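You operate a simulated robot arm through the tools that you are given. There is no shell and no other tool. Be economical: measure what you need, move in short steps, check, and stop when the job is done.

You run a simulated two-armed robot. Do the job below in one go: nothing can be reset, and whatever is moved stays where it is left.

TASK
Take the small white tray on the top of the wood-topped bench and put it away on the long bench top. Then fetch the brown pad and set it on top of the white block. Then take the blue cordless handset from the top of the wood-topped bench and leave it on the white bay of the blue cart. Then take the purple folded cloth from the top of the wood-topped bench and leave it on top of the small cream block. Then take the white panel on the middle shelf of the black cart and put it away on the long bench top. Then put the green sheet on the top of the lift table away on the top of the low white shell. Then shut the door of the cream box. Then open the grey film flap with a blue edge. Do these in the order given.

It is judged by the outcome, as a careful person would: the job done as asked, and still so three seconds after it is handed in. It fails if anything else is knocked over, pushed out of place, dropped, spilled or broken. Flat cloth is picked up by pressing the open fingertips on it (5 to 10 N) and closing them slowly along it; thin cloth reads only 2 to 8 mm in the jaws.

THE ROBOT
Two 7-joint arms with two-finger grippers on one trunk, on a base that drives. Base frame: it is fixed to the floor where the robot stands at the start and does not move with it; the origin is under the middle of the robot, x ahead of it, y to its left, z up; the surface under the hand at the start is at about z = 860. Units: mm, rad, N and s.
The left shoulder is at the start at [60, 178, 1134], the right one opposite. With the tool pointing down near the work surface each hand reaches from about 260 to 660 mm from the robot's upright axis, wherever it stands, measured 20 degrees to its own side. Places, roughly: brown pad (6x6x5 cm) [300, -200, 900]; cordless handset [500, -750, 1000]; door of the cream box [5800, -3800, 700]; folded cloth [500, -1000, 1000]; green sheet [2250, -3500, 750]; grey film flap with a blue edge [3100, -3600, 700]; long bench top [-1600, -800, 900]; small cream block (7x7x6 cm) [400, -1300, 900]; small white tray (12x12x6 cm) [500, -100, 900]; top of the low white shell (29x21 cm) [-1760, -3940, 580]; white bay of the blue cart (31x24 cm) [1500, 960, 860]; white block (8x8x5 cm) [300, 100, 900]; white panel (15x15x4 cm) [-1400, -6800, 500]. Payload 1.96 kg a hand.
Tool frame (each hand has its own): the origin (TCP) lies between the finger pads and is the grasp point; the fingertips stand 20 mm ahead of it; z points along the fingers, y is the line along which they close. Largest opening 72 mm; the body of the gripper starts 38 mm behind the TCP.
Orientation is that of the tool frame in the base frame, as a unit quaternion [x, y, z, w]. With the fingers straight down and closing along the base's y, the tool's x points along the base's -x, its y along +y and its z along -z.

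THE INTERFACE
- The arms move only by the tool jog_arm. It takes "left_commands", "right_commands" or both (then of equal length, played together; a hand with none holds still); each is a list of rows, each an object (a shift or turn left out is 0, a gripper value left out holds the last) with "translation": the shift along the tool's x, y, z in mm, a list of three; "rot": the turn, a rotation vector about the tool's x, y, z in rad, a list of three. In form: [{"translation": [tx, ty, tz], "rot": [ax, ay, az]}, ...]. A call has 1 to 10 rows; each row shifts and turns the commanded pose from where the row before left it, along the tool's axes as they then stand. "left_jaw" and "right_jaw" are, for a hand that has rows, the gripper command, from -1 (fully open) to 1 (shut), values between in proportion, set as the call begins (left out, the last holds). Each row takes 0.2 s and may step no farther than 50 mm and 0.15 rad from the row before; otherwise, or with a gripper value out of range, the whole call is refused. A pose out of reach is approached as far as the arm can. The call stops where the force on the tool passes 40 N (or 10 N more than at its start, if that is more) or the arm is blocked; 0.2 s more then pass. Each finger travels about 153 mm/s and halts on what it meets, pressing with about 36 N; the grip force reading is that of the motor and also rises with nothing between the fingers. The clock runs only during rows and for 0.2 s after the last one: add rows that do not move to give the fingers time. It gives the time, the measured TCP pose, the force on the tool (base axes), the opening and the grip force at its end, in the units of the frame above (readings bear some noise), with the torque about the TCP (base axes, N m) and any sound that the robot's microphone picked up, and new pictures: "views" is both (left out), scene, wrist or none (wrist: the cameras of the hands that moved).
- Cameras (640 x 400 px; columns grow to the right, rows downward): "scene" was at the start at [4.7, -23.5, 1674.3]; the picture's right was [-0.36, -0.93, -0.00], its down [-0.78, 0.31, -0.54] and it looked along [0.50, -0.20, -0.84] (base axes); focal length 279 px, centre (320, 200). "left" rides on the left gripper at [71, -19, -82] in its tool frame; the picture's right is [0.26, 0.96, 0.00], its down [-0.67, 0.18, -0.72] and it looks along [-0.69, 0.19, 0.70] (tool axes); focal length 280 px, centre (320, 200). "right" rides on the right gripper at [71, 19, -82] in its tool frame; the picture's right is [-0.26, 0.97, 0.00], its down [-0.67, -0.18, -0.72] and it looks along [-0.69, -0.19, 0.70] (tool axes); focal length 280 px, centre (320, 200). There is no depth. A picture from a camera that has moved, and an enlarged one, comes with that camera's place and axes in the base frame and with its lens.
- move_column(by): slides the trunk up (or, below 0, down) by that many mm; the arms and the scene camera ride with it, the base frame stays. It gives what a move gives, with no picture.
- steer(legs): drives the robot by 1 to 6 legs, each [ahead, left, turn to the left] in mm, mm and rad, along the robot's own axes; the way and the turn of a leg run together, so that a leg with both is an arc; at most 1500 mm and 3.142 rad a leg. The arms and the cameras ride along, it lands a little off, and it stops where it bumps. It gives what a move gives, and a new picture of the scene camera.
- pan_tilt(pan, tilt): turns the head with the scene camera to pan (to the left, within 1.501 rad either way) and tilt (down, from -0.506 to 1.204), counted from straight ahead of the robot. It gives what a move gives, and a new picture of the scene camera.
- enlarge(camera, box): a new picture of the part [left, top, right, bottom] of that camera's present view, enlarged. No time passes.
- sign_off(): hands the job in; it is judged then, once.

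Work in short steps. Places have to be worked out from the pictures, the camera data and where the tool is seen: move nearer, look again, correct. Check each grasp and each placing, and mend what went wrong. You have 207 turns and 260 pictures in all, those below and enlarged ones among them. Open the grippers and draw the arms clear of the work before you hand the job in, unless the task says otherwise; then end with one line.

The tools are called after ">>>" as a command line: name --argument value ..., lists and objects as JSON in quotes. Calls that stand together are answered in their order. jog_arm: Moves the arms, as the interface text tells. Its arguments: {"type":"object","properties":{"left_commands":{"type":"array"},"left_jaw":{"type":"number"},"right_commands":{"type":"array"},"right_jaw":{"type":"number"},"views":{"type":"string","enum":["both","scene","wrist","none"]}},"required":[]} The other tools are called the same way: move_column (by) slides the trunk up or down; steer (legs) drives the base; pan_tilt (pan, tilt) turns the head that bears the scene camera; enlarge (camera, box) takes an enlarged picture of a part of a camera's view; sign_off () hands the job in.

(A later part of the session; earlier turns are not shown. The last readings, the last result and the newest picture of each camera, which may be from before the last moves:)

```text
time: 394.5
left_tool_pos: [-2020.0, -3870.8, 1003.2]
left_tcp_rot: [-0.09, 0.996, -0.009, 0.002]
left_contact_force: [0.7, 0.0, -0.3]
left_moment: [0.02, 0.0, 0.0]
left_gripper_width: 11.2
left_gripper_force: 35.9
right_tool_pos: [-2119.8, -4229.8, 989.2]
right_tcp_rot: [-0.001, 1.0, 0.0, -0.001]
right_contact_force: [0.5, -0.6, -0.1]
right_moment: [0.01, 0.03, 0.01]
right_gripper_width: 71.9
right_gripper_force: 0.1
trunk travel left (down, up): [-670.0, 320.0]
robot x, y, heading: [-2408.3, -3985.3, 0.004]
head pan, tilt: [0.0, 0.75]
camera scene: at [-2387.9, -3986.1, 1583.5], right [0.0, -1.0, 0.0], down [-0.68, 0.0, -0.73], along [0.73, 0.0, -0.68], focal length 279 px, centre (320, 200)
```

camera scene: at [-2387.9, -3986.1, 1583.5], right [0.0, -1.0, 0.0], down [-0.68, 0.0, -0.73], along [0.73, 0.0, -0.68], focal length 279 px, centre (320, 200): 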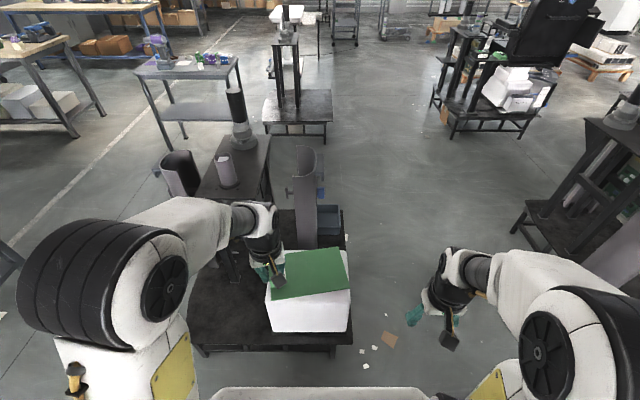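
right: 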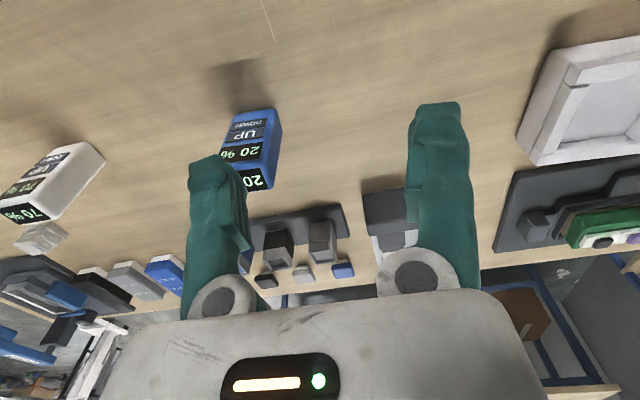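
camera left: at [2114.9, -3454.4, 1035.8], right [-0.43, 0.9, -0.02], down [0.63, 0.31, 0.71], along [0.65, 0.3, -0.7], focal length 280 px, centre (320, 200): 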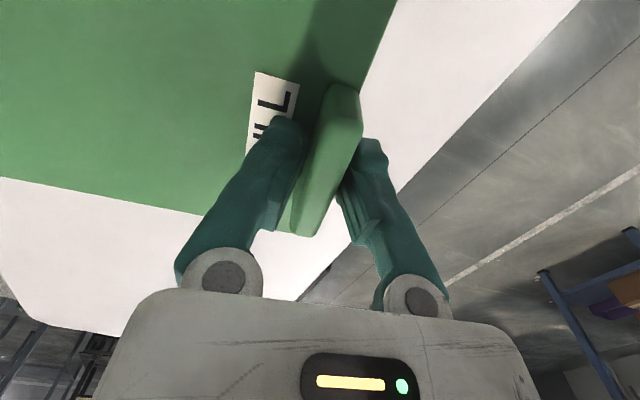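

Shell spans about x -1833…-1620, y -4103…-3790. Drive 195 mm closer, lower the trunk 250, align the sheet and move it over.

>>> steer --legs '[[195, 0, 0]]'

>>> jog_arm --left_commands '[{"rot": [0, 0, 0.07]}, {"rot": [0, 0, 0.07]}, {"translation": [-35, 0, 0]}, {"translation": [-35, 0, 0]}, {}]' --views "none"

>>> move_column --by -250

>>> pan_tilt --pan 0.1 --tilt 0.9

```text
time: 396.0
left_tool_pos: [-1825.2, -3871.3, 1003.8]
left_tcp_rot: [-0.091, 0.996, -0.008, 0.0]
left_contact_force: [0.2, -0.9, -1.0]
left_moment: [0.01, 0.0, -0.04]
left_gripper_width: 11.3
left_gripper_force: 35.9
right_tool_pos: [-1926.4, -4229.9, 988.6]
right_tcp_rot: [-0.002, 1.0, 0.0, -0.001]
right_contact_force: [0.7, -0.6, -0.8]
right_moment: [0.02, 0.0, 0.0]
right_gripper_width: 72.0
right_gripper_force: 0.1
trunk travel left (down, up): [-670.0, 320.0]
robot x, y, heading: [-2216.5, -3990.8, 0.004]
head pan, tilt: [0.0, 0.75]
camera scene: at [-2193.7, -3985.6, 1583.4], right [0.0, -1.0, 0.0], down [-0.68, 0.0, -0.73], along [0.73, 0.0, -0.68], focal length 279 px, centre (320, 200)
```

scene: 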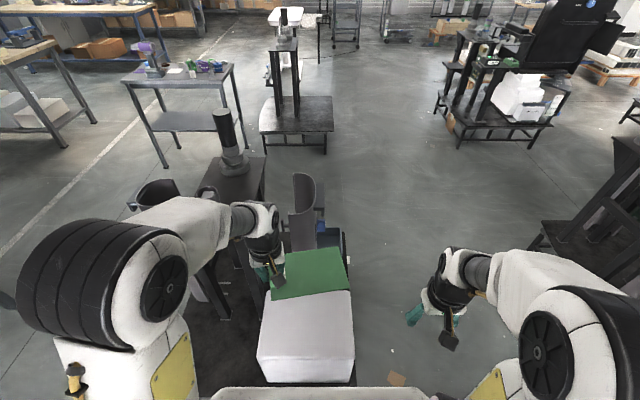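

```text
time: 397.2
left_tool_pos: [-1755.0, -3867.8, 1004.9]
left_tcp_rot: [-0.022, 1.0, -0.008, 0.002]
left_contact_force: [-0.2, -0.4, -0.9]
left_moment: [-0.01, 0.02, 0.03]
left_gripper_width: 11.3
left_gripper_force: 36.3
right_tool_pos: [-1927.5, -4228.4, 989.6]
right_tcp_rot: [-0.002, 1.0, 0.0, 0.001]
right_contact_force: [0.1, -0.6, -0.2]
right_moment: [0.02, 0.01, 0.0]
right_gripper_width: 72.0
right_gripper_force: 0.0
trunk travel left (down, up): [-670.0, 320.0]
robot x, y, heading: [-2216.7, -3984.7, 0.008]
head pan, tilt: [0.0, 0.75]
```

```text
time: 399.8
left_tool_pos: [-1756.6, -3867.8, 754.1]
left_tcp_rot: [-0.022, 1.0, -0.008, 0.002]
left_contact_force: [0.2, -0.5, 0.0]
left_moment: [0.04, 0.02, 0.03]
left_gripper_width: 11.2
left_gripper_force: 36.1
right_tool_pos: [-1928.0, -4228.9, 739.5]
right_tcp_rot: [-0.001, 1.0, 0.0, 0.0]
right_contact_force: [-0.3, -0.3, -0.2]
right_moment: [0.02, 0.01, 0.01]
right_gripper_width: 72.1
right_gripper_force: 0.0
trunk travel left (down, up): [-420.0, 570.0]
robot x, y, heading: [-2219.1, -3986.1, 0.002]
head pan, tilt: [0.0, 0.75]
```

```text
time: 400.5
left_tool_pos: [-1757.0, -3867.0, 754.0]
left_tcp_rot: [-0.022, 1.0, -0.008, 0.002]
left_contact_force: [-0.1, -0.5, -0.8]
left_moment: [0.01, -0.01, -0.01]
left_gripper_width: 11.1
left_gripper_force: 36.0
right_tool_pos: [-1927.9, -4229.1, 738.2]
right_tcp_rot: [-0.002, 1.0, 0.001, -0.001]
right_contact_force: [-0.8, -0.7, -0.1]
right_moment: [0.04, -0.01, 0.04]
right_gripper_width: 72.2
right_gripper_force: 0.1
trunk travel left (down, up): [-420.0, 570.0]
robot x, y, heading: [-2219.1, -3990.5, 0.006]
head pan, tilt: [0.099, 0.901]
camera scene: at [-2202.1, -3978.1, 1321.6], right [0.1, -0.99, 0.0], down [-0.78, -0.08, -0.62], along [0.62, 0.06, -0.78], focal length 279 px, centre (320, 200)
```

scene: 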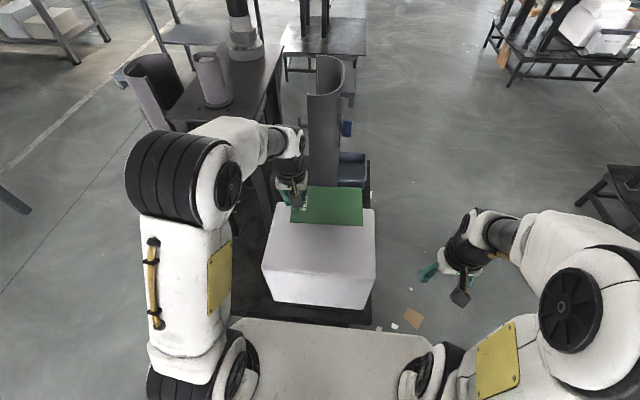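

Zoom to measure the shell's top edges precisely.

>>> enlarge --camera "scene" --box '[240, 170, 400, 320]'

>>> enlarge --camera "left" --box '[0, 0, 640, 400]'

```text
2.67 times, centred on (320, 245) of scene
camera zoom: at [-2202.1, -3978.1, 1321.6], right [0.1, -0.99, 0.0], down [-0.78, -0.08, -0.62], along [0.62, 0.06, -0.78], focal length 745 px, centre (320, 80)
```

zoom: 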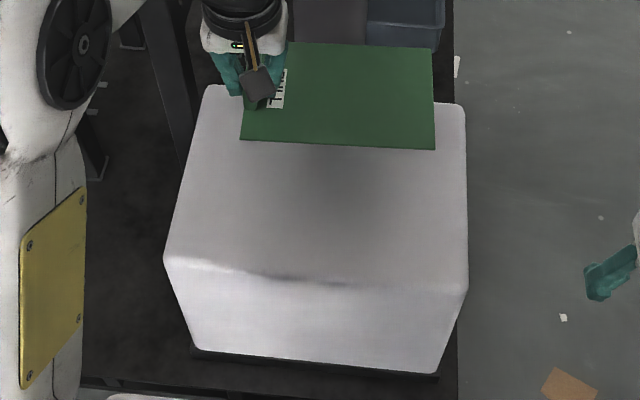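

```text
1.00 times, centred on (320, 200) of left (not enlarged: the box is as wide or as high as the picture)
camera zoom: at [-1826.5, -3888.6, 835.2], right [-0.3, 0.95, -0.02], down [0.66, 0.22, 0.71], along [0.68, 0.21, -0.7], focal length 280 px, centre (320, 200)
```

zoom: 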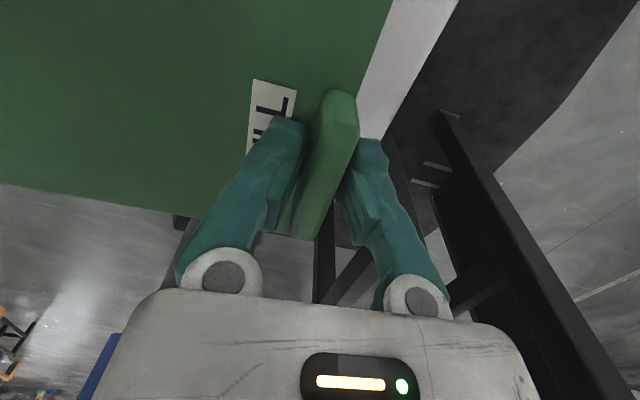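

Scaling from the 29×21 size: shell top z≈625–655, centre ≈(-1790,-3945). Move the sheet back 38 mm and lower in stages.

>>> jog_arm --left_commands '[{"translation": [38, 0, 0]}, {"translation": [0, 0, 25]}, {"translation": [0, 0, 20]}, {}]'

>>> enlarge --camera "scene" --box '[240, 170, 400, 320]'

```text
time: 401.5
left_tool_pos: [-1793.8, -3869.2, 709.8]
left_tcp_rot: [-0.022, 1.0, -0.007, 0.001]
left_contact_force: [1.1, -0.3, 0.2]
left_moment: [0.03, 0.05, 0.02]
left_gripper_width: 11.2
left_gripper_force: 35.8
right_tool_pos: [-1926.6, -4228.9, 737.9]
right_tcp_rot: [-0.002, 1.0, 0.0, 0.0]
right_contact_force: [0.1, -0.5, -0.7]
right_moment: [0.03, -0.02, 0.04]
right_gripper_width: 72.2
right_gripper_force: 0.0
trunk travel left (down, up): [-420.0, 570.0]
robot x, y, heading: [-2217.7, -3985.3, 0.004]
head pan, tilt: [0.099, 0.901]
camera scene: at [-2202.2, -3978.1, 1321.6], right [0.1, -0.99, 0.0], down [-0.78, -0.08, -0.62], along [0.62, 0.06, -0.78], focal length 279 px, centre (320, 200)
camera left: at [-1863.8, -3890.9, 790.3], right [-0.3, 0.95, -0.02], down [0.66, 0.22, 0.71], along [0.68, 0.21, -0.7], focal length 280 px, centre (320, 200)
```

scene: 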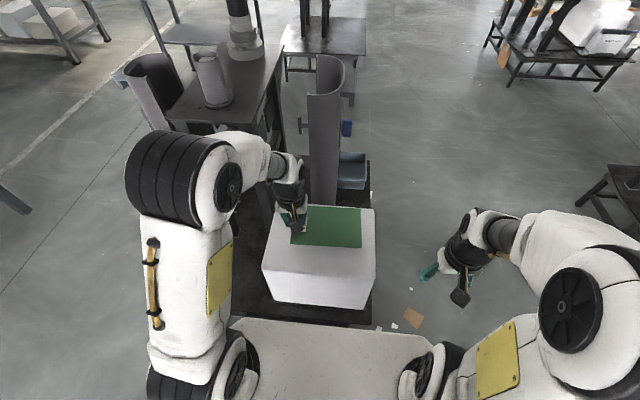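
left: 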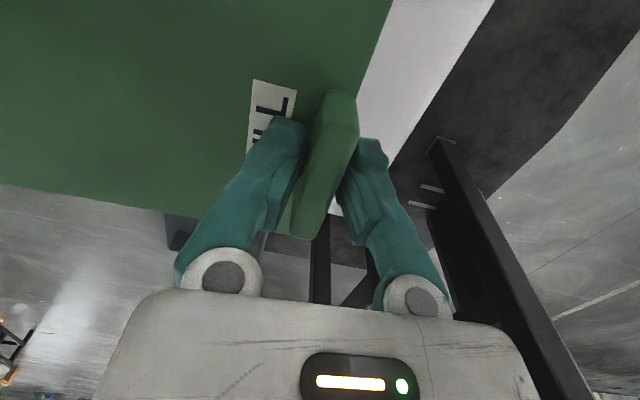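

```text
2.67 times, centred on (320, 245) of scene
camera zoom: at [-2202.2, -3978.1, 1321.6], right [0.1, -0.99, 0.0], down [-0.78, -0.08, -0.62], along [0.62, 0.06, -0.78], focal length 745 px, centre (320, 80)
```

zoom: 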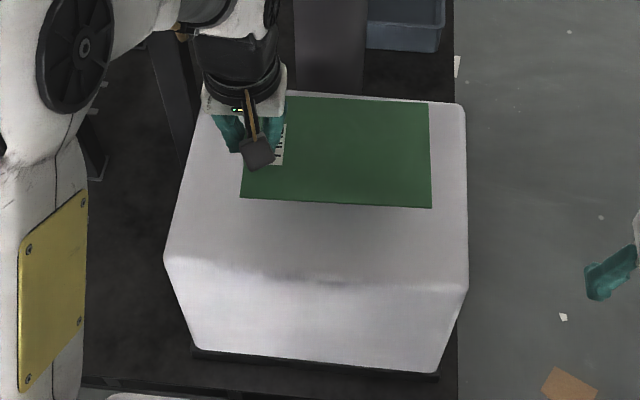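

Sheet looks centred over the shell. Creep down to contact.

>>> jog_arm --left_commands '[{"translation": [0, 0, 15]}, {"translation": [0, 0, 8]}, {"translation": [0, 0, 6]}, {"translation": [0, 0, 6]}, {"translation": [0, 0, 6]}, {"translation": [0, 0, 6]}, {"translation": [0, 0, 6]}, {}]' --views "none"

```text
time: 403.3
left_tool_pos: [-1794.2, -3870.7, 655.7]
left_tcp_rot: [-0.021, 1.0, -0.007, 0.002]
left_contact_force: [0.5, 0.3, -0.4]
left_moment: [0.02, 0.0, 0.01]
left_gripper_width: 10.7
left_gripper_force: 36.4
right_tool_pos: [-1927.6, -4229.4, 738.1]
right_tcp_rot: [-0.002, 1.0, 0.0, 0.0]
right_contact_force: [0.4, -0.6, 0.1]
right_moment: [0.0, -0.01, 0.02]
right_gripper_width: 71.9
right_gripper_force: 0.1
trunk travel left (down, up): [-420.0, 570.0]
robot x, y, heading: [-2219.0, -3987.5, 0.003]
head pan, tilt: [0.099, 0.901]
```

No contact yet at 656; check the view before continuing.

>>> enlarge --camera "scene" --box '[240, 170, 400, 320]'

```text
2.67 times, centred on (320, 245) of scene
camera zoom: at [-2202.2, -3978.1, 1321.6], right [0.1, -0.99, 0.0], down [-0.78, -0.08, -0.62], along [0.62, 0.06, -0.78], focal length 745 px, centre (320, 80)
```

zoom: 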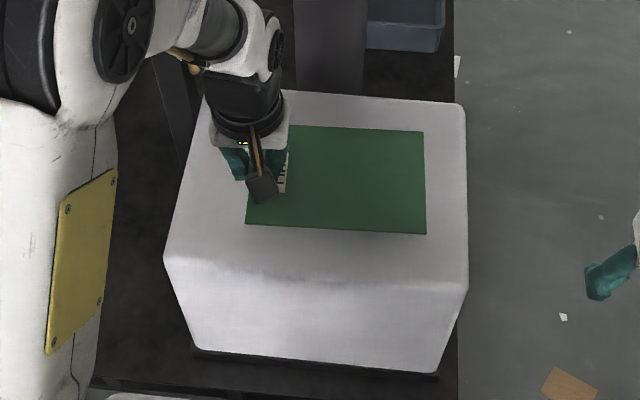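

Shell top is lower (~590), so shift the sheet 28 mm forward and continue down.

>>> jog_arm --left_commands '[{"translation": [-28, 0, 0]}, {"translation": [0, 0, 6]}, {"translation": [0, 0, 6]}, {"translation": [0, 0, 6]}, {"translation": [0, 0, 6]}, {"translation": [0, 0, 6]}, {}]' --views "none"

```text
time: 404.9
left_tool_pos: [-1764.9, -3868.6, 627.4]
left_tcp_rot: [-0.022, 1.0, -0.007, 0.003]
left_contact_force: [-0.1, -0.4, -1.9]
left_moment: [0.01, 0.0, 0.0]
left_gripper_width: 11.0
left_gripper_force: 36.1
right_tool_pos: [-1926.7, -4228.7, 738.7]
right_tcp_rot: [-0.002, 1.0, 0.0, -0.001]
right_contact_force: [0.0, -0.1, 0.2]
right_moment: [0.02, -0.03, 0.02]
right_gripper_width: 71.9
right_gripper_force: 0.0
trunk travel left (down, up): [-420.0, 570.0]
robot x, y, heading: [-2217.0, -3989.6, 0.008]
head pan, tilt: [0.099, 0.901]
```

>>> jog_arm --left_commands '[{"translation": [0, 0, 5]}, {"translation": [0, 0, 5]}, {"translation": [0, 0, 4]}, {"translation": [0, 0, 4]}, {"translation": [0, 0, 4]}, {"translation": [0, 0, 4]}, {"translation": [0, 0, 4]}, {}]' --views "none"

>>> enlarge --camera "scene" --box '[240, 170, 400, 320]'

```text
time: 406.6
left_tool_pos: [-1762.9, -3871.4, 599.4]
left_tcp_rot: [-0.022, 1.0, -0.008, 0.007]
left_contact_force: [-3.9, 0.8, 28.8]
left_moment: [-0.13, 0.79, -0.1]
left_gripper_width: 11.4
left_gripper_force: 36.7
right_tool_pos: [-1929.6, -4228.4, 739.9]
right_tcp_rot: [-0.001, 1.0, 0.001, 0.001]
right_contact_force: [-0.8, -0.6, 0.5]
right_moment: [0.02, 0.02, 0.01]
right_gripper_width: 71.8
right_gripper_force: 0.0
trunk travel left (down, up): [-420.0, 570.0]
robot x, y, heading: [-2217.6, -3987.4, 0.003]
head pan, tilt: [0.099, 0.901]
stopped in row 8 (left hand): the force on the tool passed its limit at 43 N (the readings are from after the stop); the commanded pose is now the measured one
```

```text
2.67 times, centred on (320, 245) of scene
camera zoom: at [-2205.7, -3978.7, 1321.8], right [0.1, -0.99, 0.0], down [-0.78, -0.08, -0.62], along [0.62, 0.06, -0.78], focal length 745 px, centre (320, 80)
```

zoom: 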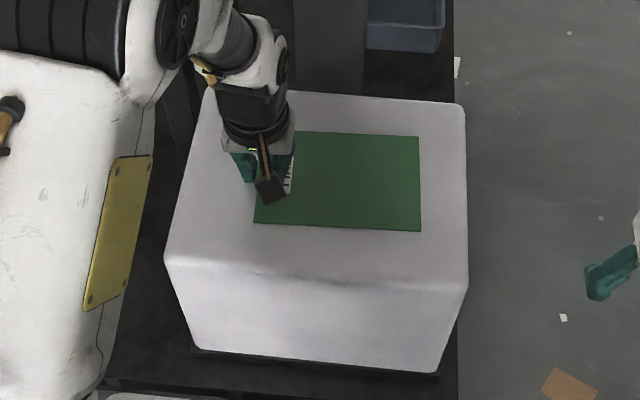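

Contact, and the sheet lies centred on the shell. Open to ~35 mm and lift.

>>> jog_arm --left_commands '[{"translation": [0, 0, -1]}, {}, {}, {"translation": [0, 0, -10]}, {"translation": [0, 0, -30]}, {"translation": [0, 0, -40]}, {"translation": [0, 0, -40]}, {}]' --left_jaw 0

```text
time: 408.4
left_tool_pos: [-1764.3, -3867.4, 718.6]
left_tcp_rot: [-0.021, 1.0, -0.009, 0.005]
left_contact_force: [-0.9, 0.5, -0.7]
left_moment: [-0.04, 0.0, 0.02]
left_gripper_width: 35.9
left_gripper_force: 0.1
right_tool_pos: [-1926.5, -4228.9, 739.8]
right_tcp_rot: [-0.002, 1.0, 0.001, 0.0]
right_contact_force: [0.0, -0.1, 0.3]
right_moment: [0.01, -0.02, 0.02]
right_gripper_width: 72.1
right_gripper_force: 0.1
trunk travel left (down, up): [-420.0, 570.0]
robot x, y, heading: [-2217.0, -3986.3, 0.003]
head pan, tilt: [0.099, 0.901]
camera scene: at [-2202.1, -3978.1, 1321.5], right [0.1, -0.99, 0.0], down [-0.78, -0.08, -0.62], along [0.62, 0.06, -0.78], focal length 279 px, centre (320, 200)
camera left: at [-1834.7, -3888.4, 799.5], right [-0.3, 0.95, -0.02], down [0.66, 0.22, 0.72], along [0.69, 0.21, -0.7], focal length 280 px, centre (320, 200)
```

scene: 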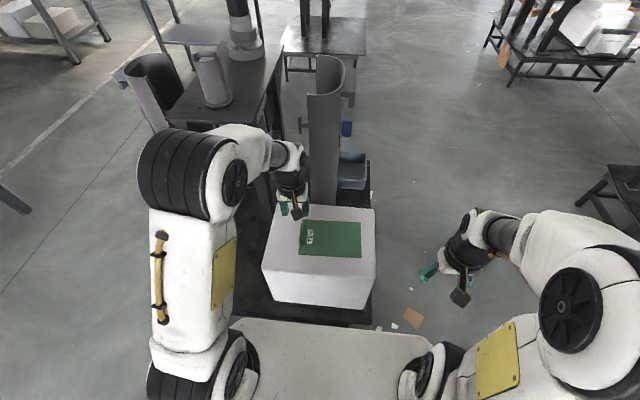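
left: 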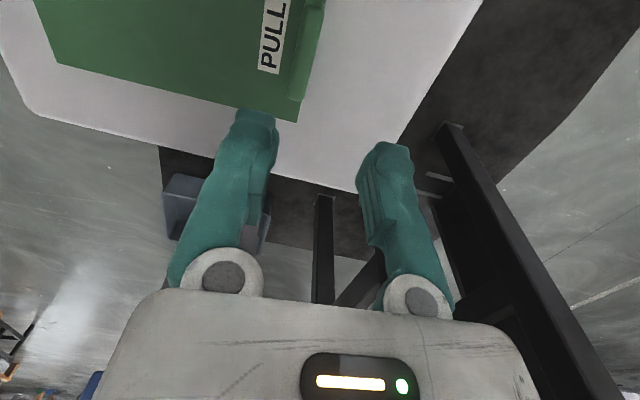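

Sheet is in place. Raise the trunk, reverse out and head east for the cream box.

>>> move_column --by 360

>>> steer --legs '[[-250, 0, 0], [0, 1240, 0], [1400, 0, 0], [430, 0, 0], [0, 740, 0], [1400, 0, 0]]'

>>> steer --legs '[[1400, 0, 0], [1400, 0, 0], [1300, -200, 0]]'

>>> pan_tilt --pan -0.7 --tilt 0.4

```text
time: 411.9
left_tool_pos: [-1764.2, -3866.8, 1078.3]
left_tcp_rot: [-0.022, 1.0, -0.008, 0.005]
left_contact_force: [0.7, 1.4, 0.4]
left_moment: [-0.01, -0.01, -0.04]
left_gripper_width: 36.0
left_gripper_force: 0.1
right_tool_pos: [-1926.3, -4227.7, 1099.5]
right_tcp_rot: [-0.002, 1.0, 0.0, 0.0]
right_contact_force: [0.2, -0.4, 0.1]
right_moment: [0.02, -0.01, 0.01]
right_gripper_width: 72.1
right_gripper_force: 0.1
trunk travel left (down, up): [-780.0, 210.0]
robot x, y, heading: [-2217.0, -3988.3, 0.002]
head pan, tilt: [0.099, 0.901]
```

```text
time: 438.7
left_tool_pos: [1188.6, -1847.8, 1079.4]
left_tcp_rot: [-0.022, 1.0, -0.009, 0.005]
left_contact_force: [0.7, 0.4, 0.2]
left_moment: [0.0, -0.02, 0.01]
left_gripper_width: 36.2
left_gripper_force: 0.0
right_tool_pos: [1026.4, -2208.5, 1099.6]
right_tcp_rot: [-0.001, 1.0, 0.0, 0.0]
right_contact_force: [0.3, 0.0, -0.4]
right_moment: [-0.04, -0.04, 0.03]
right_gripper_width: 72.1
right_gripper_force: 0.0
trunk travel left (down, up): [-780.0, 210.0]
robot x, y, heading: [737.8, -1963.4, -0.001]
head pan, tilt: [0.099, 0.901]
camera scene: at [751.2, -1957.7, 1681.6], right [0.1, -0.99, 0.0], down [-0.78, -0.08, -0.62], along [0.62, 0.06, -0.78], focal length 279 px, centre (320, 200)
```

scene: 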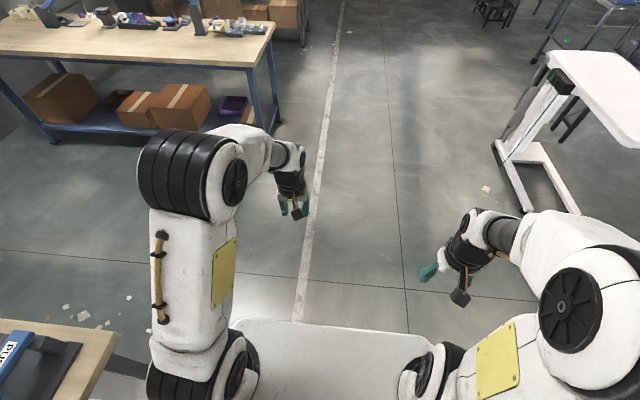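

```text
time: 458.5
left_tool_pos: [5297.1, -1990.5, 1078.0]
left_tcp_rot: [-0.024, 1.0, -0.009, 0.004]
left_contact_force: [0.8, -0.3, 0.2]
left_moment: [-0.01, 0.01, -0.01]
left_gripper_width: 35.8
left_gripper_force: 0.1
right_tool_pos: [5134.2, -2353.2, 1098.0]
right_tcp_rot: [-0.004, 1.0, 0.0, 0.0]
right_contact_force: [0.3, -0.8, -0.1]
right_moment: [0.0, 0.02, 0.01]
right_gripper_width: 72.1
right_gripper_force: 0.1
trunk travel left (down, up): [-780.0, 210.0]
robot x, y, heading: [4845.5, -2111.1, 0.007]
head pan, tilt: [0.099, 0.901]
camera scene: at [4858.6, -2103.5, 1681.6], right [0.11, -0.99, 0.0], down [-0.78, -0.08, -0.62], along [0.62, 0.07, -0.78], focal length 279 px, centre (320, 200)
```

scene: 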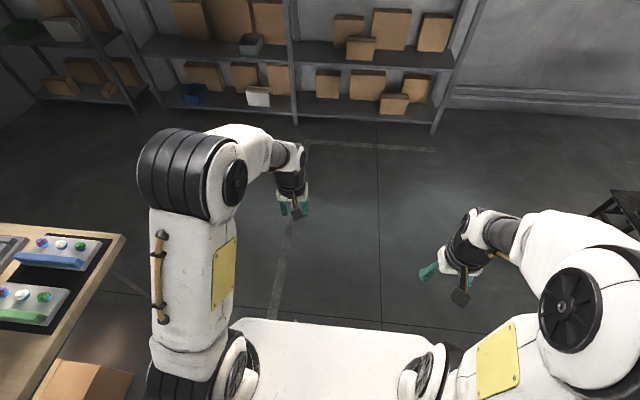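

```text
time: 459.6
left_tool_pos: [5295.8, -1990.6, 1079.0]
left_tcp_rot: [-0.025, 1.0, -0.009, 0.004]
left_contact_force: [0.7, -0.7, -0.4]
left_moment: [-0.01, 0.0, -0.01]
left_gripper_width: 36.1
left_gripper_force: 0.1
right_tool_pos: [5134.6, -2353.3, 1099.0]
right_tcp_rot: [-0.004, 1.0, 0.001, -0.001]
right_contact_force: [-0.5, -0.5, 0.3]
right_moment: [0.03, 0.01, 0.01]
right_gripper_width: 71.9
right_gripper_force: 0.0
trunk travel left (down, up): [-780.0, 210.0]
robot x, y, heading: [4844.8, -2113.2, 0.014]
head pan, tilt: [-0.7, 0.4]
camera scene: at [4855.2, -2170.7, 1724.5], right [-0.64, -0.77, 0.0], down [-0.3, 0.25, -0.92], along [0.71, -0.59, -0.39], focal length 279 px, centre (320, 200)
```

scene: 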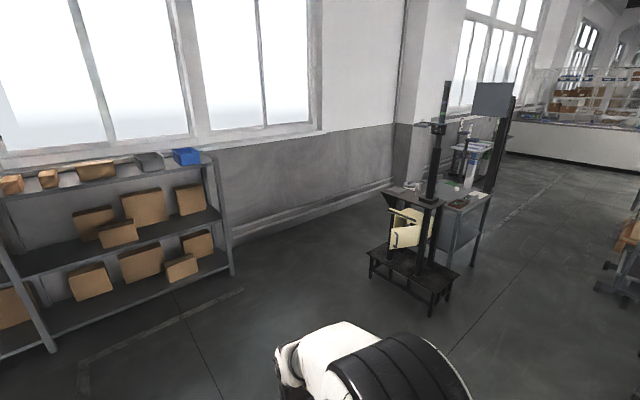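

I see the cream box on the black stand; zoom.

>>> enlarge --camera "scene" --box '[350, 170, 490, 310]'

```text
2.86 times, centred on (420, 240) of scene
camera zoom: at [4855.2, -2170.7, 1724.5], right [-0.64, -0.77, 0.0], down [-0.3, 0.25, -0.92], along [0.71, -0.59, -0.39], focal length 798 px, centre (34, 86)
```

zoom: 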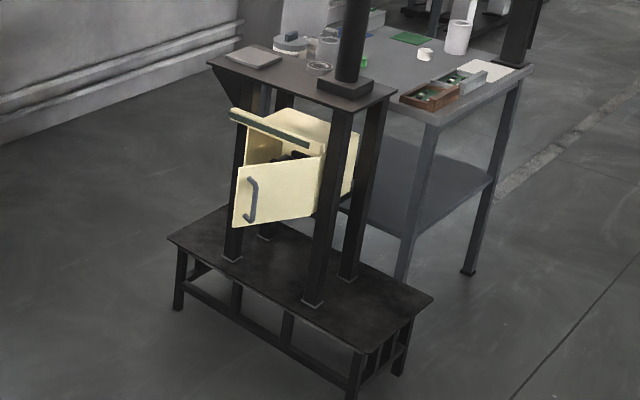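

The door is hinged on the west side of the box's north-facing front and stands ~65° open. I'll stand north of it facing south.

>>> steer --legs '[[1100, 0, 0], [0, 0, -1.585], [800, 0, 0]]'

>>> pan_tilt --pan 0 --tilt 0.6

```text
time: 473.0
left_tool_pos: [6052.6, -3362.5, 1080.3]
left_tcp_rot: [0.698, 0.716, -0.009, -0.002]
left_contact_force: [1.5, 0.1, -0.2]
left_moment: [-0.01, 0.03, -0.01]
left_gripper_width: 36.1
left_gripper_force: 0.1
right_tool_pos: [5694.5, -3192.7, 1099.5]
right_tcp_rot: [0.712, 0.702, 0.0, 0.0]
right_contact_force: [0.1, -0.7, -0.1]
right_moment: [0.0, 0.01, -0.02]
right_gripper_width: 71.9
right_gripper_force: 0.1
trunk travel left (down, up): [-780.0, 210.0]
robot x, y, heading: [5937.6, -2904.4, -1.585]
head pan, tilt: [-0.7, 0.4]
camera scene: at [5880.8, -2915.1, 1724.6], right [-0.76, 0.66, 0.0], down [0.26, 0.29, -0.92], along [-0.6, -0.7, -0.39], focal length 279 px, centre (320, 200)
```

scene: 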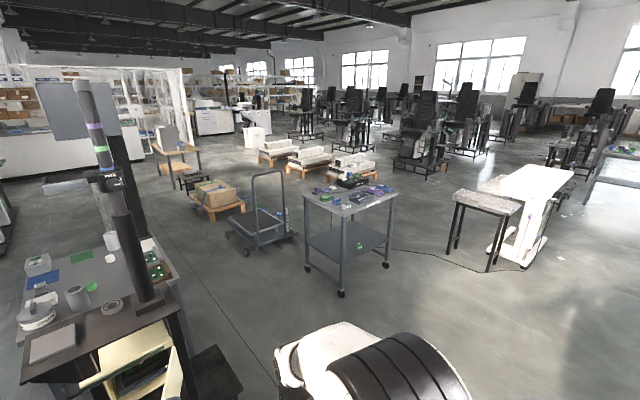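

```text
time: 474.1
left_tool_pos: [6053.0, -3362.6, 1079.7]
left_tcp_rot: [0.698, 0.716, -0.009, -0.003]
left_contact_force: [0.4, -0.1, 0.4]
left_moment: [0.03, -0.05, 0.0]
left_gripper_width: 36.0
left_gripper_force: 0.1
right_tool_pos: [5693.6, -3191.5, 1099.8]
right_tcp_rot: [0.713, 0.701, 0.0, 0.001]
right_contact_force: [-0.2, -0.4, 0.5]
right_moment: [-0.03, 0.0, -0.01]
right_gripper_width: 72.3
right_gripper_force: 0.1
trunk travel left (down, up): [-780.0, 210.0]
robot x, y, heading: [5944.7, -2909.8, -1.582]
head pan, tilt: [0.0, 0.6]
camera scene: at [5940.1, -2933.7, 1706.4], right [-1.0, 0.02, 0.0], down [0.01, 0.56, -0.83], along [-0.01, -0.83, -0.56], focal length 279 px, centre (320, 200)
```

scene: 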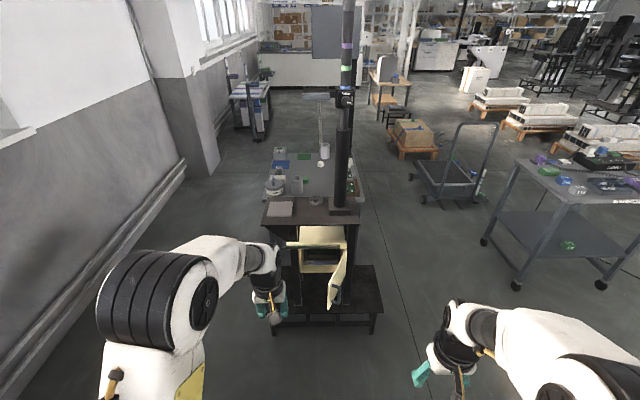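

Zoom on the box and door.

>>> enlarge --camera "scene" --box '[250, 190, 390, 340]'

```text
2.67 times, centred on (320, 265) of scene
camera zoom: at [5940.1, -2933.7, 1706.4], right [-1.0, 0.02, 0.0], down [0.01, 0.56, -0.83], along [-0.01, -0.83, -0.56], focal length 745 px, centre (320, 27)
```

zoom: 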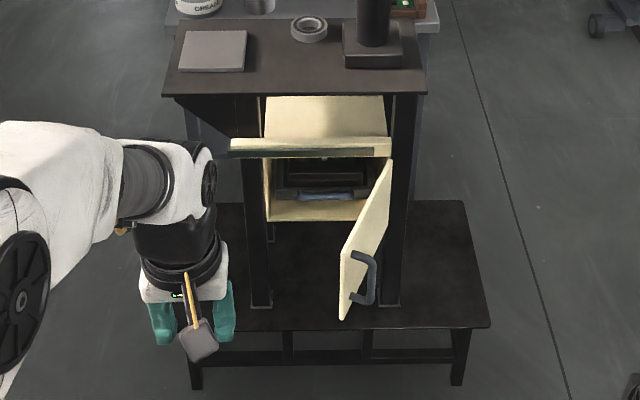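

Door: hinge ≈(5800,-3933), free edge ≈(5895,-3709), z 570–755. Tuck the left hand back and drive to about (6050,-3300).

>>> jog_arm --left_commands '[{"translation": [40, 25, 0]}, {"translation": [40, 25, 0]}, {"translation": [30, 25, 0]}, {}, {}, {}, {}]' --right_commands '[{"rot": [0, -0.14, 0]}, {"rot": [0, -0.14, 0]}, {"rot": [0, -0.14, 0]}, {"rot": [0, -0.14, 0]}, {"rot": [0, -0.14, 0]}, {"rot": [0, -0.14, 0]}, {"rot": [0, -0.14, 0]}]' --right_jaw 1 --views "none"

>>> steer --legs '[[0, 105, 0.011], [390, 0, 0]]'

>>> pan_tilt --pan 0 --tilt 0.9

```text
time: 475.7
left_tool_pos: [6124.2, -3252.5, 1075.9]
left_tcp_rot: [0.698, 0.716, -0.009, -0.002]
left_contact_force: [0.4, 0.1, -0.3]
left_moment: [0.0, -0.02, -0.01]
left_gripper_width: 36.1
left_gripper_force: 0.0
right_tool_pos: [5641.6, -3319.7, 1122.6]
right_tcp_rot: [0.639, 0.63, -0.309, 0.316]
right_contact_force: [-0.6, -0.2, -0.8]
right_moment: [-0.02, -0.01, -0.02]
right_gripper_width: 0.0
right_gripper_force: 29.4
right hand out of reach, approached as far as the arm can: row 1, 2, 3, 4, 5, 6, 7
trunk travel left (down, up): [-780.0, 210.0]
robot x, y, heading: [5940.1, -2906.5, -1.592]
head pan, tilt: [0.0, 0.6]
```

```text
time: 478.9
left_tool_pos: [6235.3, -3640.1, 1077.0]
left_tcp_rot: [0.692, 0.722, -0.009, -0.002]
left_contact_force: [-0.5, 0.7, 0.0]
left_moment: [-0.01, 0.06, -0.04]
left_gripper_width: 36.0
left_gripper_force: 0.2
right_tool_pos: [5754.3, -3714.8, 1122.5]
right_tcp_rot: [0.632, 0.636, -0.305, 0.32]
right_contact_force: [0.0, -0.4, 0.4]
right_moment: [-0.02, 0.01, 0.01]
right_gripper_width: 0.3
right_gripper_force: 30.3
trunk travel left (down, up): [-780.0, 210.0]
robot x, y, heading: [6045.4, -3298.4, -1.568]
head pan, tilt: [0.0, 0.6]
camera scene: at [6045.3, -3324.7, 1706.4], right [-1.0, 0.0, 0.0], down [0.0, 0.56, -0.83], along [0.0, -0.83, -0.56], focal length 279 px, centre (320, 200)
```

scene: 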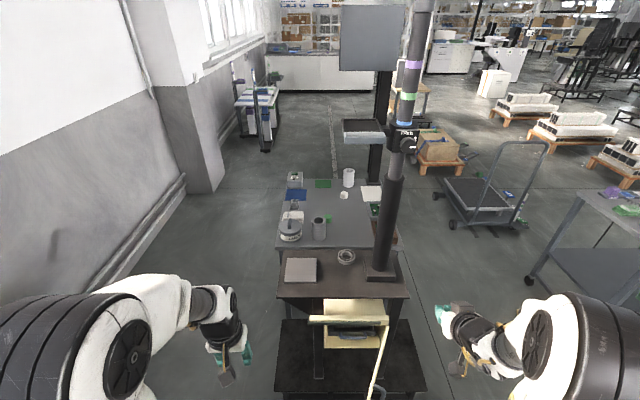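

```text
time: 479.7
left_tool_pos: [6234.7, -3640.2, 1076.3]
left_tcp_rot: [0.692, 0.722, -0.01, -0.002]
left_contact_force: [1.1, -0.3, 1.0]
left_moment: [-0.02, 0.0, 0.02]
left_gripper_width: 35.9
left_gripper_force: 0.1
right_tool_pos: [5755.4, -3715.8, 1122.4]
right_tcp_rot: [0.634, 0.636, -0.305, 0.319]
right_contact_force: [0.3, 0.2, -0.7]
right_moment: [-0.02, 0.03, -0.01]
right_gripper_width: 0.1
right_gripper_force: 29.6
trunk travel left (down, up): [-780.0, 210.0]
robot x, y, heading: [6045.0, -3302.2, -1.57]
head pan, tilt: [0.0, 0.901]
camera scene: at [6045.4, -3312.6, 1681.6], right [-1.0, 0.0, 0.0], down [0.0, 0.78, -0.62], along [0.0, -0.62, -0.78], focal length 279 px, centre (320, 200)
```

scene: 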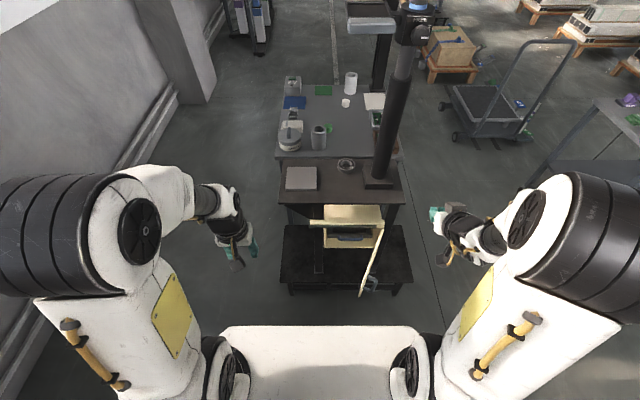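

Lower the trunk so the right hand comes to door height (z≈665), west of the door.

>>> move_column --by -400

>>> move_column --by -60

>>> pan_tilt --pan -0.2 --tilt 0.9

```text
time: 483.6
left_tool_pos: [6233.8, -3639.5, 676.8]
left_tcp_rot: [0.692, 0.722, -0.01, -0.003]
left_contact_force: [-0.1, -0.2, -0.4]
left_moment: [0.0, -0.01, -0.01]
left_gripper_width: 35.7
left_gripper_force: 0.1
right_tool_pos: [5754.5, -3715.0, 721.6]
right_tcp_rot: [0.633, 0.636, -0.305, 0.319]
right_contact_force: [0.0, -0.3, 0.1]
right_moment: [-0.01, 0.02, 0.03]
right_gripper_width: 0.1
right_gripper_force: 29.9
trunk travel left (down, up): [-380.0, 610.0]
robot x, y, heading: [6045.4, -3300.6, -1.57]
head pan, tilt: [0.0, 0.901]
```

```text
time: 484.6
left_tool_pos: [6235.3, -3638.6, 616.1]
left_tcp_rot: [0.692, 0.722, -0.009, -0.003]
left_contact_force: [-0.5, 0.4, 0.7]
left_moment: [-0.03, 0.01, 0.01]
left_gripper_width: 36.0
left_gripper_force: 0.0
right_tool_pos: [5754.6, -3713.7, 662.1]
right_tcp_rot: [0.633, 0.636, -0.306, 0.32]
right_contact_force: [0.1, -0.2, -0.4]
right_moment: [0.01, 0.01, 0.01]
right_gripper_width: 0.1
right_gripper_force: 29.7
trunk travel left (down, up): [-320.0, 670.0]
robot x, y, heading: [6049.3, -3299.8, -1.57]
head pan, tilt: [0.0, 0.901]
```

```text
time: 485.3
left_tool_pos: [6234.8, -3639.1, 616.9]
left_tcp_rot: [0.692, 0.722, -0.009, -0.002]
left_contact_force: [-0.6, 0.2, 0.2]
left_moment: [-0.02, 0.01, -0.03]
left_gripper_width: 36.3
left_gripper_force: 0.1
right_tool_pos: [5754.1, -3714.3, 662.1]
right_tcp_rot: [0.633, 0.635, -0.306, 0.319]
right_contact_force: [0.3, 0.1, 0.6]
right_moment: [-0.01, 0.0, 0.0]
right_gripper_width: 0.0
right_gripper_force: 29.5
trunk travel left (down, up): [-320.0, 670.0]
robot x, y, heading: [6048.2, -3296.9, -1.566]
head pan, tilt: [-0.201, 0.901]
camera scene: at [6030.4, -3310.9, 1221.6], right [-0.98, 0.2, 0.0], down [0.15, 0.77, -0.62], along [-0.12, -0.61, -0.78], focal length 279 px, centre (320, 200)
```

scene: 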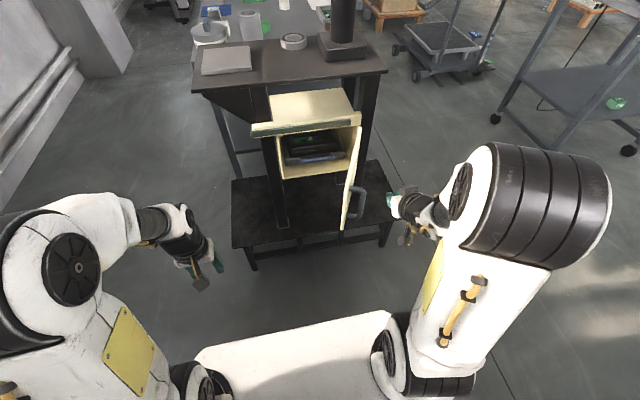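

The fist is right beside the handle. Push east along the door's arc, first part.

>>> jog_arm --right_commands '[{"translation": [-4.6, 30.5, 5.9]}, {"translation": [-4.6, 30.5, 5.9]}, {"translation": [-7.9, 38.5, 10.3]}, {"translation": [-7.9, 38.5, 10.3]}]'

```text
time: 486.3
left_tool_pos: [6235.7, -3639.8, 618.0]
left_tcp_rot: [0.692, 0.722, -0.009, -0.003]
left_contact_force: [0.7, -0.6, -1.1]
left_moment: [-0.01, 0.05, 0.01]
left_gripper_width: 35.9
left_gripper_force: 0.1
right_tool_pos: [5886.1, -3762.7, 667.4]
right_tcp_rot: [0.637, 0.632, -0.308, 0.316]
right_contact_force: [3.7, 1.2, 0.8]
right_moment: [0.04, 0.15, -0.14]
right_gripper_width: 0.0
right_gripper_force: 29.7
right hand out of reach, approached as far as the arm can: row 1, 2
trunk travel left (down, up): [-320.0, 670.0]
robot x, y, heading: [6042.8, -3298.0, -1.569]
head pan, tilt: [-0.201, 0.901]
camera scene: at [6033.1, -3310.7, 1221.6], right [-0.98, 0.2, 0.0], down [0.15, 0.77, -0.62], along [-0.12, -0.61, -0.78], focal length 279 px, centre (320, 200)
camera right: at [5906.4, -3654.5, 658.7], right [0.96, -0.16, 0.22], down [-0.2, 0.16, 0.97], along [-0.19, -0.97, 0.12], focal length 280 px, centre (320, 200)
```

scene: 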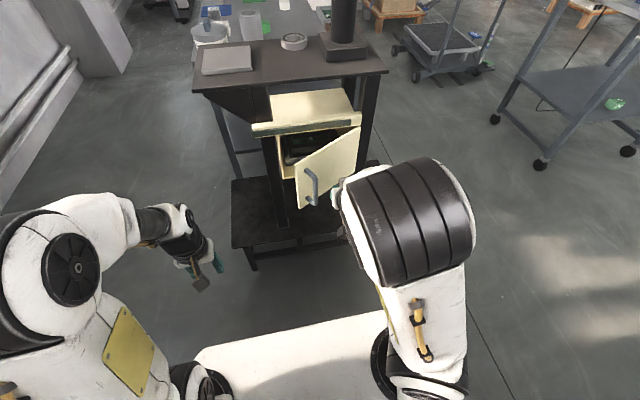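
right: 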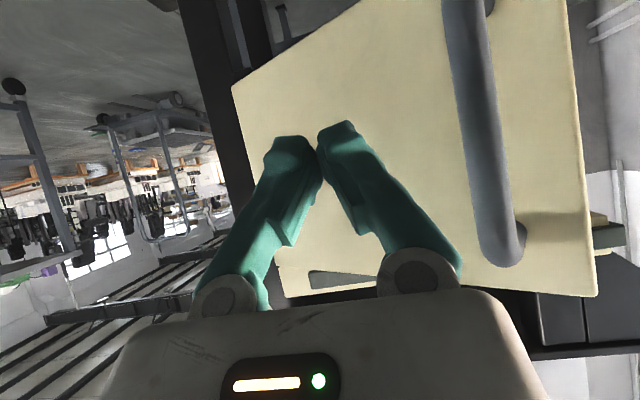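

The door is swinging shut (~40°). Continue pushing south-east.

>>> jog_arm --right_commands '[{"translation": [-15.3, 17, 19.8]}, {"translation": [-15.3, 17, 19.8]}, {"translation": [-15.3, 12, 19.8]}, {"translation": [-15.3, 12, 19.8]}]'

```text
time: 487.3
left_tool_pos: [6235.9, -3639.5, 615.9]
left_tcp_rot: [0.692, 0.721, -0.01, -0.002]
left_contact_force: [-0.3, -0.3, 0.1]
left_moment: [-0.01, 0.03, -0.01]
left_gripper_width: 36.2
left_gripper_force: 0.1
right_tool_pos: [5948.3, -3863.8, 666.7]
right_tcp_rot: [0.634, 0.635, -0.306, 0.318]
right_contact_force: [-0.5, -0.2, -1.0]
right_moment: [0.0, 0.0, -0.01]
right_gripper_width: 0.0
right_gripper_force: 29.4
trunk travel left (down, up): [-320.0, 670.0]
robot x, y, heading: [6050.3, -3303.5, -1.566]
head pan, tilt: [-0.201, 0.901]
camera scene: at [6030.5, -3311.1, 1221.5], right [-0.98, 0.2, 0.0], down [0.15, 0.77, -0.62], along [-0.12, -0.61, -0.78], focal length 279 px, centre (320, 200)
camera right: at [5967.0, -3754.8, 659.1], right [0.96, -0.15, 0.22], down [-0.2, 0.15, 0.97], along [-0.18, -0.98, 0.12], focal length 280 px, centre (320, 200)
```

scene: 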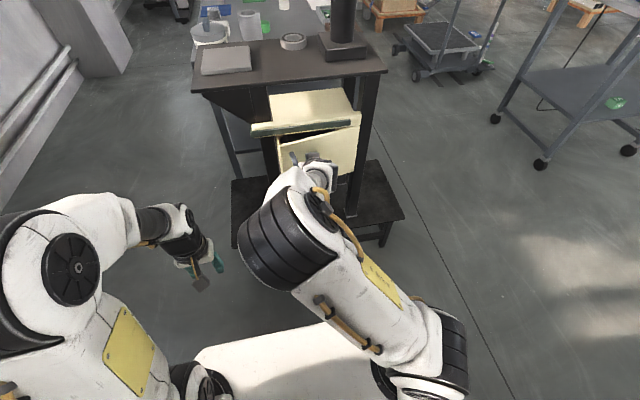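
right: 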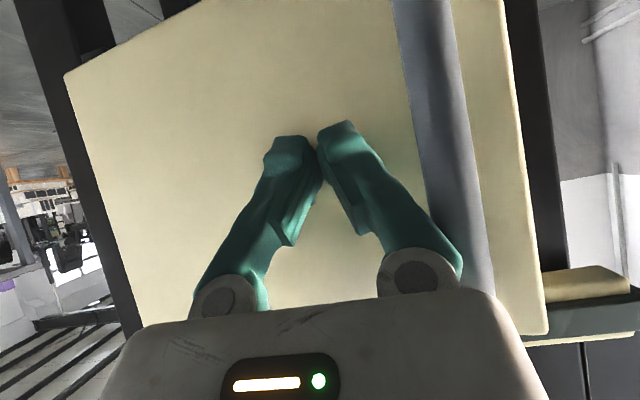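

Nearly shut. Push on south until it seats.

>>> jog_arm --right_commands '[{"translation": [-9, 5, 12]}, {"translation": [-9, 5, 12]}, {"translation": [-6, 2, 8]}, {"translation": [-6, 2, 8]}, {"translation": [-5, 0, 6]}, {"translation": [-5, 0, 6]}, {"translation": [-5, 0, 6]}]'

```text
time: 488.1
left_tool_pos: [6233.7, -3636.0, 618.2]
left_tcp_rot: [0.693, 0.721, -0.011, -0.001]
left_contact_force: [0.7, -0.7, -0.1]
left_moment: [0.03, 0.02, -0.02]
left_gripper_width: 36.1
left_gripper_force: 0.0
right_tool_pos: [5958.7, -3892.2, 665.1]
right_tcp_rot: [0.635, 0.635, -0.305, 0.316]
right_contact_force: [-0.7, 28.7, 13.6]
right_moment: [-0.16, -0.14, -0.06]
right_gripper_width: 6.1
right_gripper_force: 29.6
trunk travel left (down, up): [-320.0, 670.0]
robot x, y, heading: [6042.9, -3301.5, -1.568]
head pan, tilt: [-0.201, 0.901]
stopped in row 3 (right hand): the force on the tool passed its limit at 55 N (the readings are from after the stop); the commanded pose is now the measured one
camera scene: at [6030.8, -3305.1, 1221.9], right [-0.98, 0.2, 0.0], down [0.16, 0.77, -0.62], along [-0.12, -0.61, -0.78], focal length 279 px, centre (320, 200)
camera right: at [5978.0, -3784.5, 658.6], right [0.96, -0.15, 0.22], down [-0.2, 0.15, 0.97], along [-0.18, -0.98, 0.11], focal length 280 px, centre (320, 200)
```

scene: 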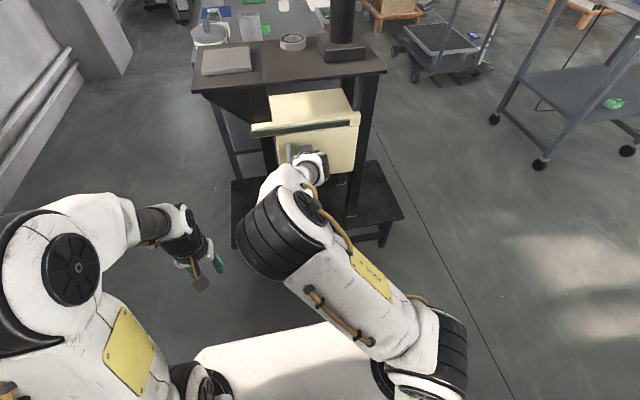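
right: 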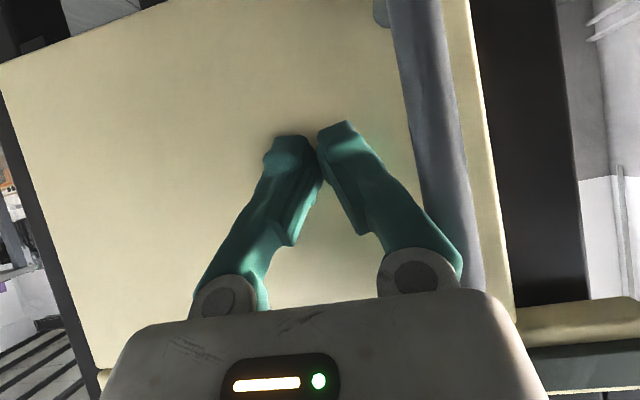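

Hit a firm stop; push once more briefly to be sure, then look.

>>> jog_arm --right_commands '[{"translation": [-3, 0, 4]}, {}]' --views "none"

>>> jog_arm --right_commands '[{"translation": [12, 0, -16]}, {"translation": [25, 0, -32]}, {"translation": [20, -20, -30]}, {"translation": [15, -35, -20]}, {"translation": [10, -40, -10]}, {}]'

>>> enlarge --camera "scene" --box '[230, 80, 390, 200]'

```text
time: 488.4
left_tool_pos: [6234.5, -3635.0, 618.3]
left_tcp_rot: [0.693, 0.721, -0.011, -0.002]
left_contact_force: [0.9, 0.1, -0.1]
left_moment: [0.0, 0.01, -0.02]
left_gripper_width: 36.1
left_gripper_force: 0.0
right_tool_pos: [5958.8, -3892.9, 664.7]
right_tcp_rot: [0.635, 0.636, -0.304, 0.316]
right_contact_force: [1.6, 29.5, 14.6]
right_moment: [-0.18, 0.01, -0.04]
right_gripper_width: 6.1
right_gripper_force: 29.5
trunk travel left (down, up): [-320.0, 670.0]
robot x, y, heading: [6050.6, -3297.0, -1.57]
head pan, tilt: [-0.201, 0.901]
stopped in row 1 (right hand): the force on the tool passed its limit at 45 N (the readings are from after the stop); the commanded pose is now the measured one
```

```text
time: 489.8
left_tool_pos: [6234.5, -3639.3, 616.6]
left_tcp_rot: [0.693, 0.721, -0.009, -0.003]
left_contact_force: [0.5, 0.0, 0.6]
left_moment: [0.0, -0.01, 0.02]
left_gripper_width: 36.2
left_gripper_force: 0.0
right_tool_pos: [5862.1, -3760.4, 662.4]
right_tcp_rot: [0.636, 0.636, -0.303, 0.315]
right_contact_force: [-0.5, -0.7, 1.1]
right_moment: [-0.02, -0.02, 0.0]
right_gripper_width: 0.0
right_gripper_force: 29.8
trunk travel left (down, up): [-320.0, 670.0]
robot x, y, heading: [6047.5, -3297.0, -1.569]
head pan, tilt: [-0.201, 0.901]
camera scene: at [6030.3, -3309.7, 1221.6], right [-0.98, 0.2, 0.0], down [0.16, 0.77, -0.62], along [-0.12, -0.61, -0.78], focal length 279 px, centre (320, 200)
camera right: at [5879.9, -3652.3, 657.2], right [0.96, -0.15, 0.22], down [-0.2, 0.14, 0.97], along [-0.18, -0.98, 0.11], focal length 280 px, centre (320, 200)
```

scene: 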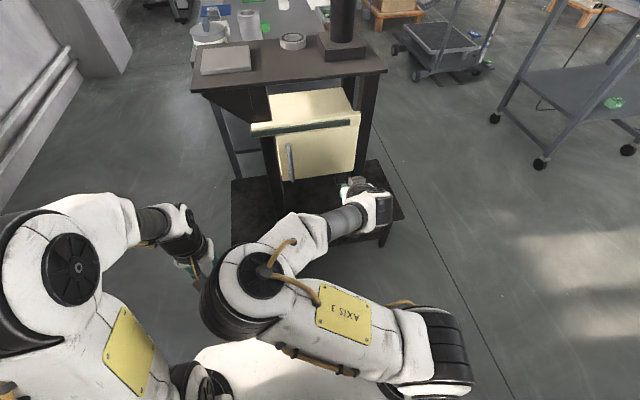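
right: 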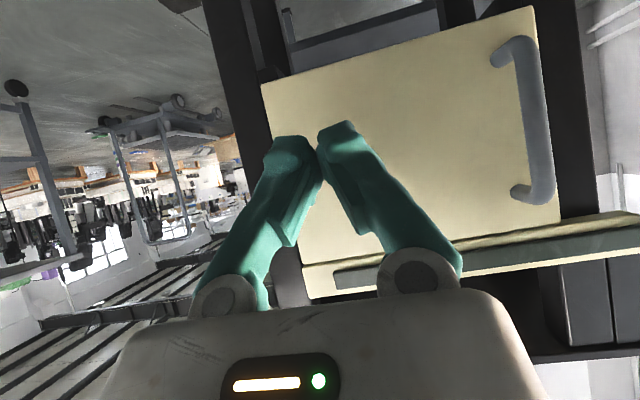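

```text
3.33 times, centred on (310, 140) of scene
camera zoom: at [6030.3, -3309.7, 1221.6], right [-0.98, 0.2, 0.0], down [0.16, 0.77, -0.62], along [-0.12, -0.61, -0.78], focal length 931 px, centre (353, 400)
```

zoom: 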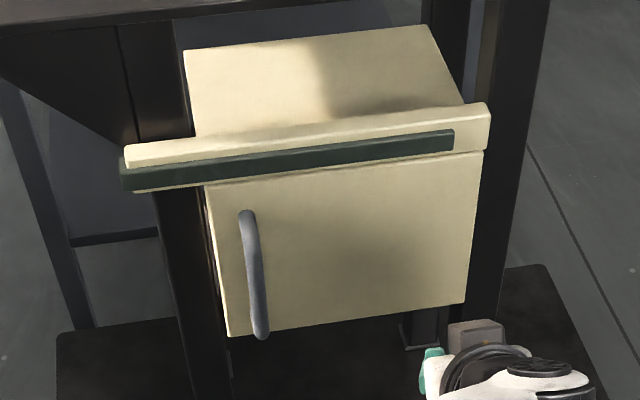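

The door looks shut; zoom on its free edge to confirm.

>>> enlarge --camera "scene" --box '[265, 115, 325, 185]'

```text
5.71 times, centred on (295, 150) of scene
camera zoom: at [6030.3, -3309.7, 1221.6], right [-0.98, 0.2, 0.0], down [0.16, 0.77, -0.62], along [-0.12, -0.61, -0.78], focal length 1596 px, centre (463, 486)
```

zoom: 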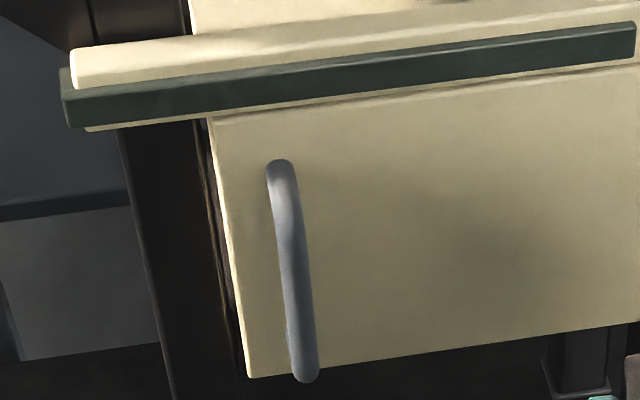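

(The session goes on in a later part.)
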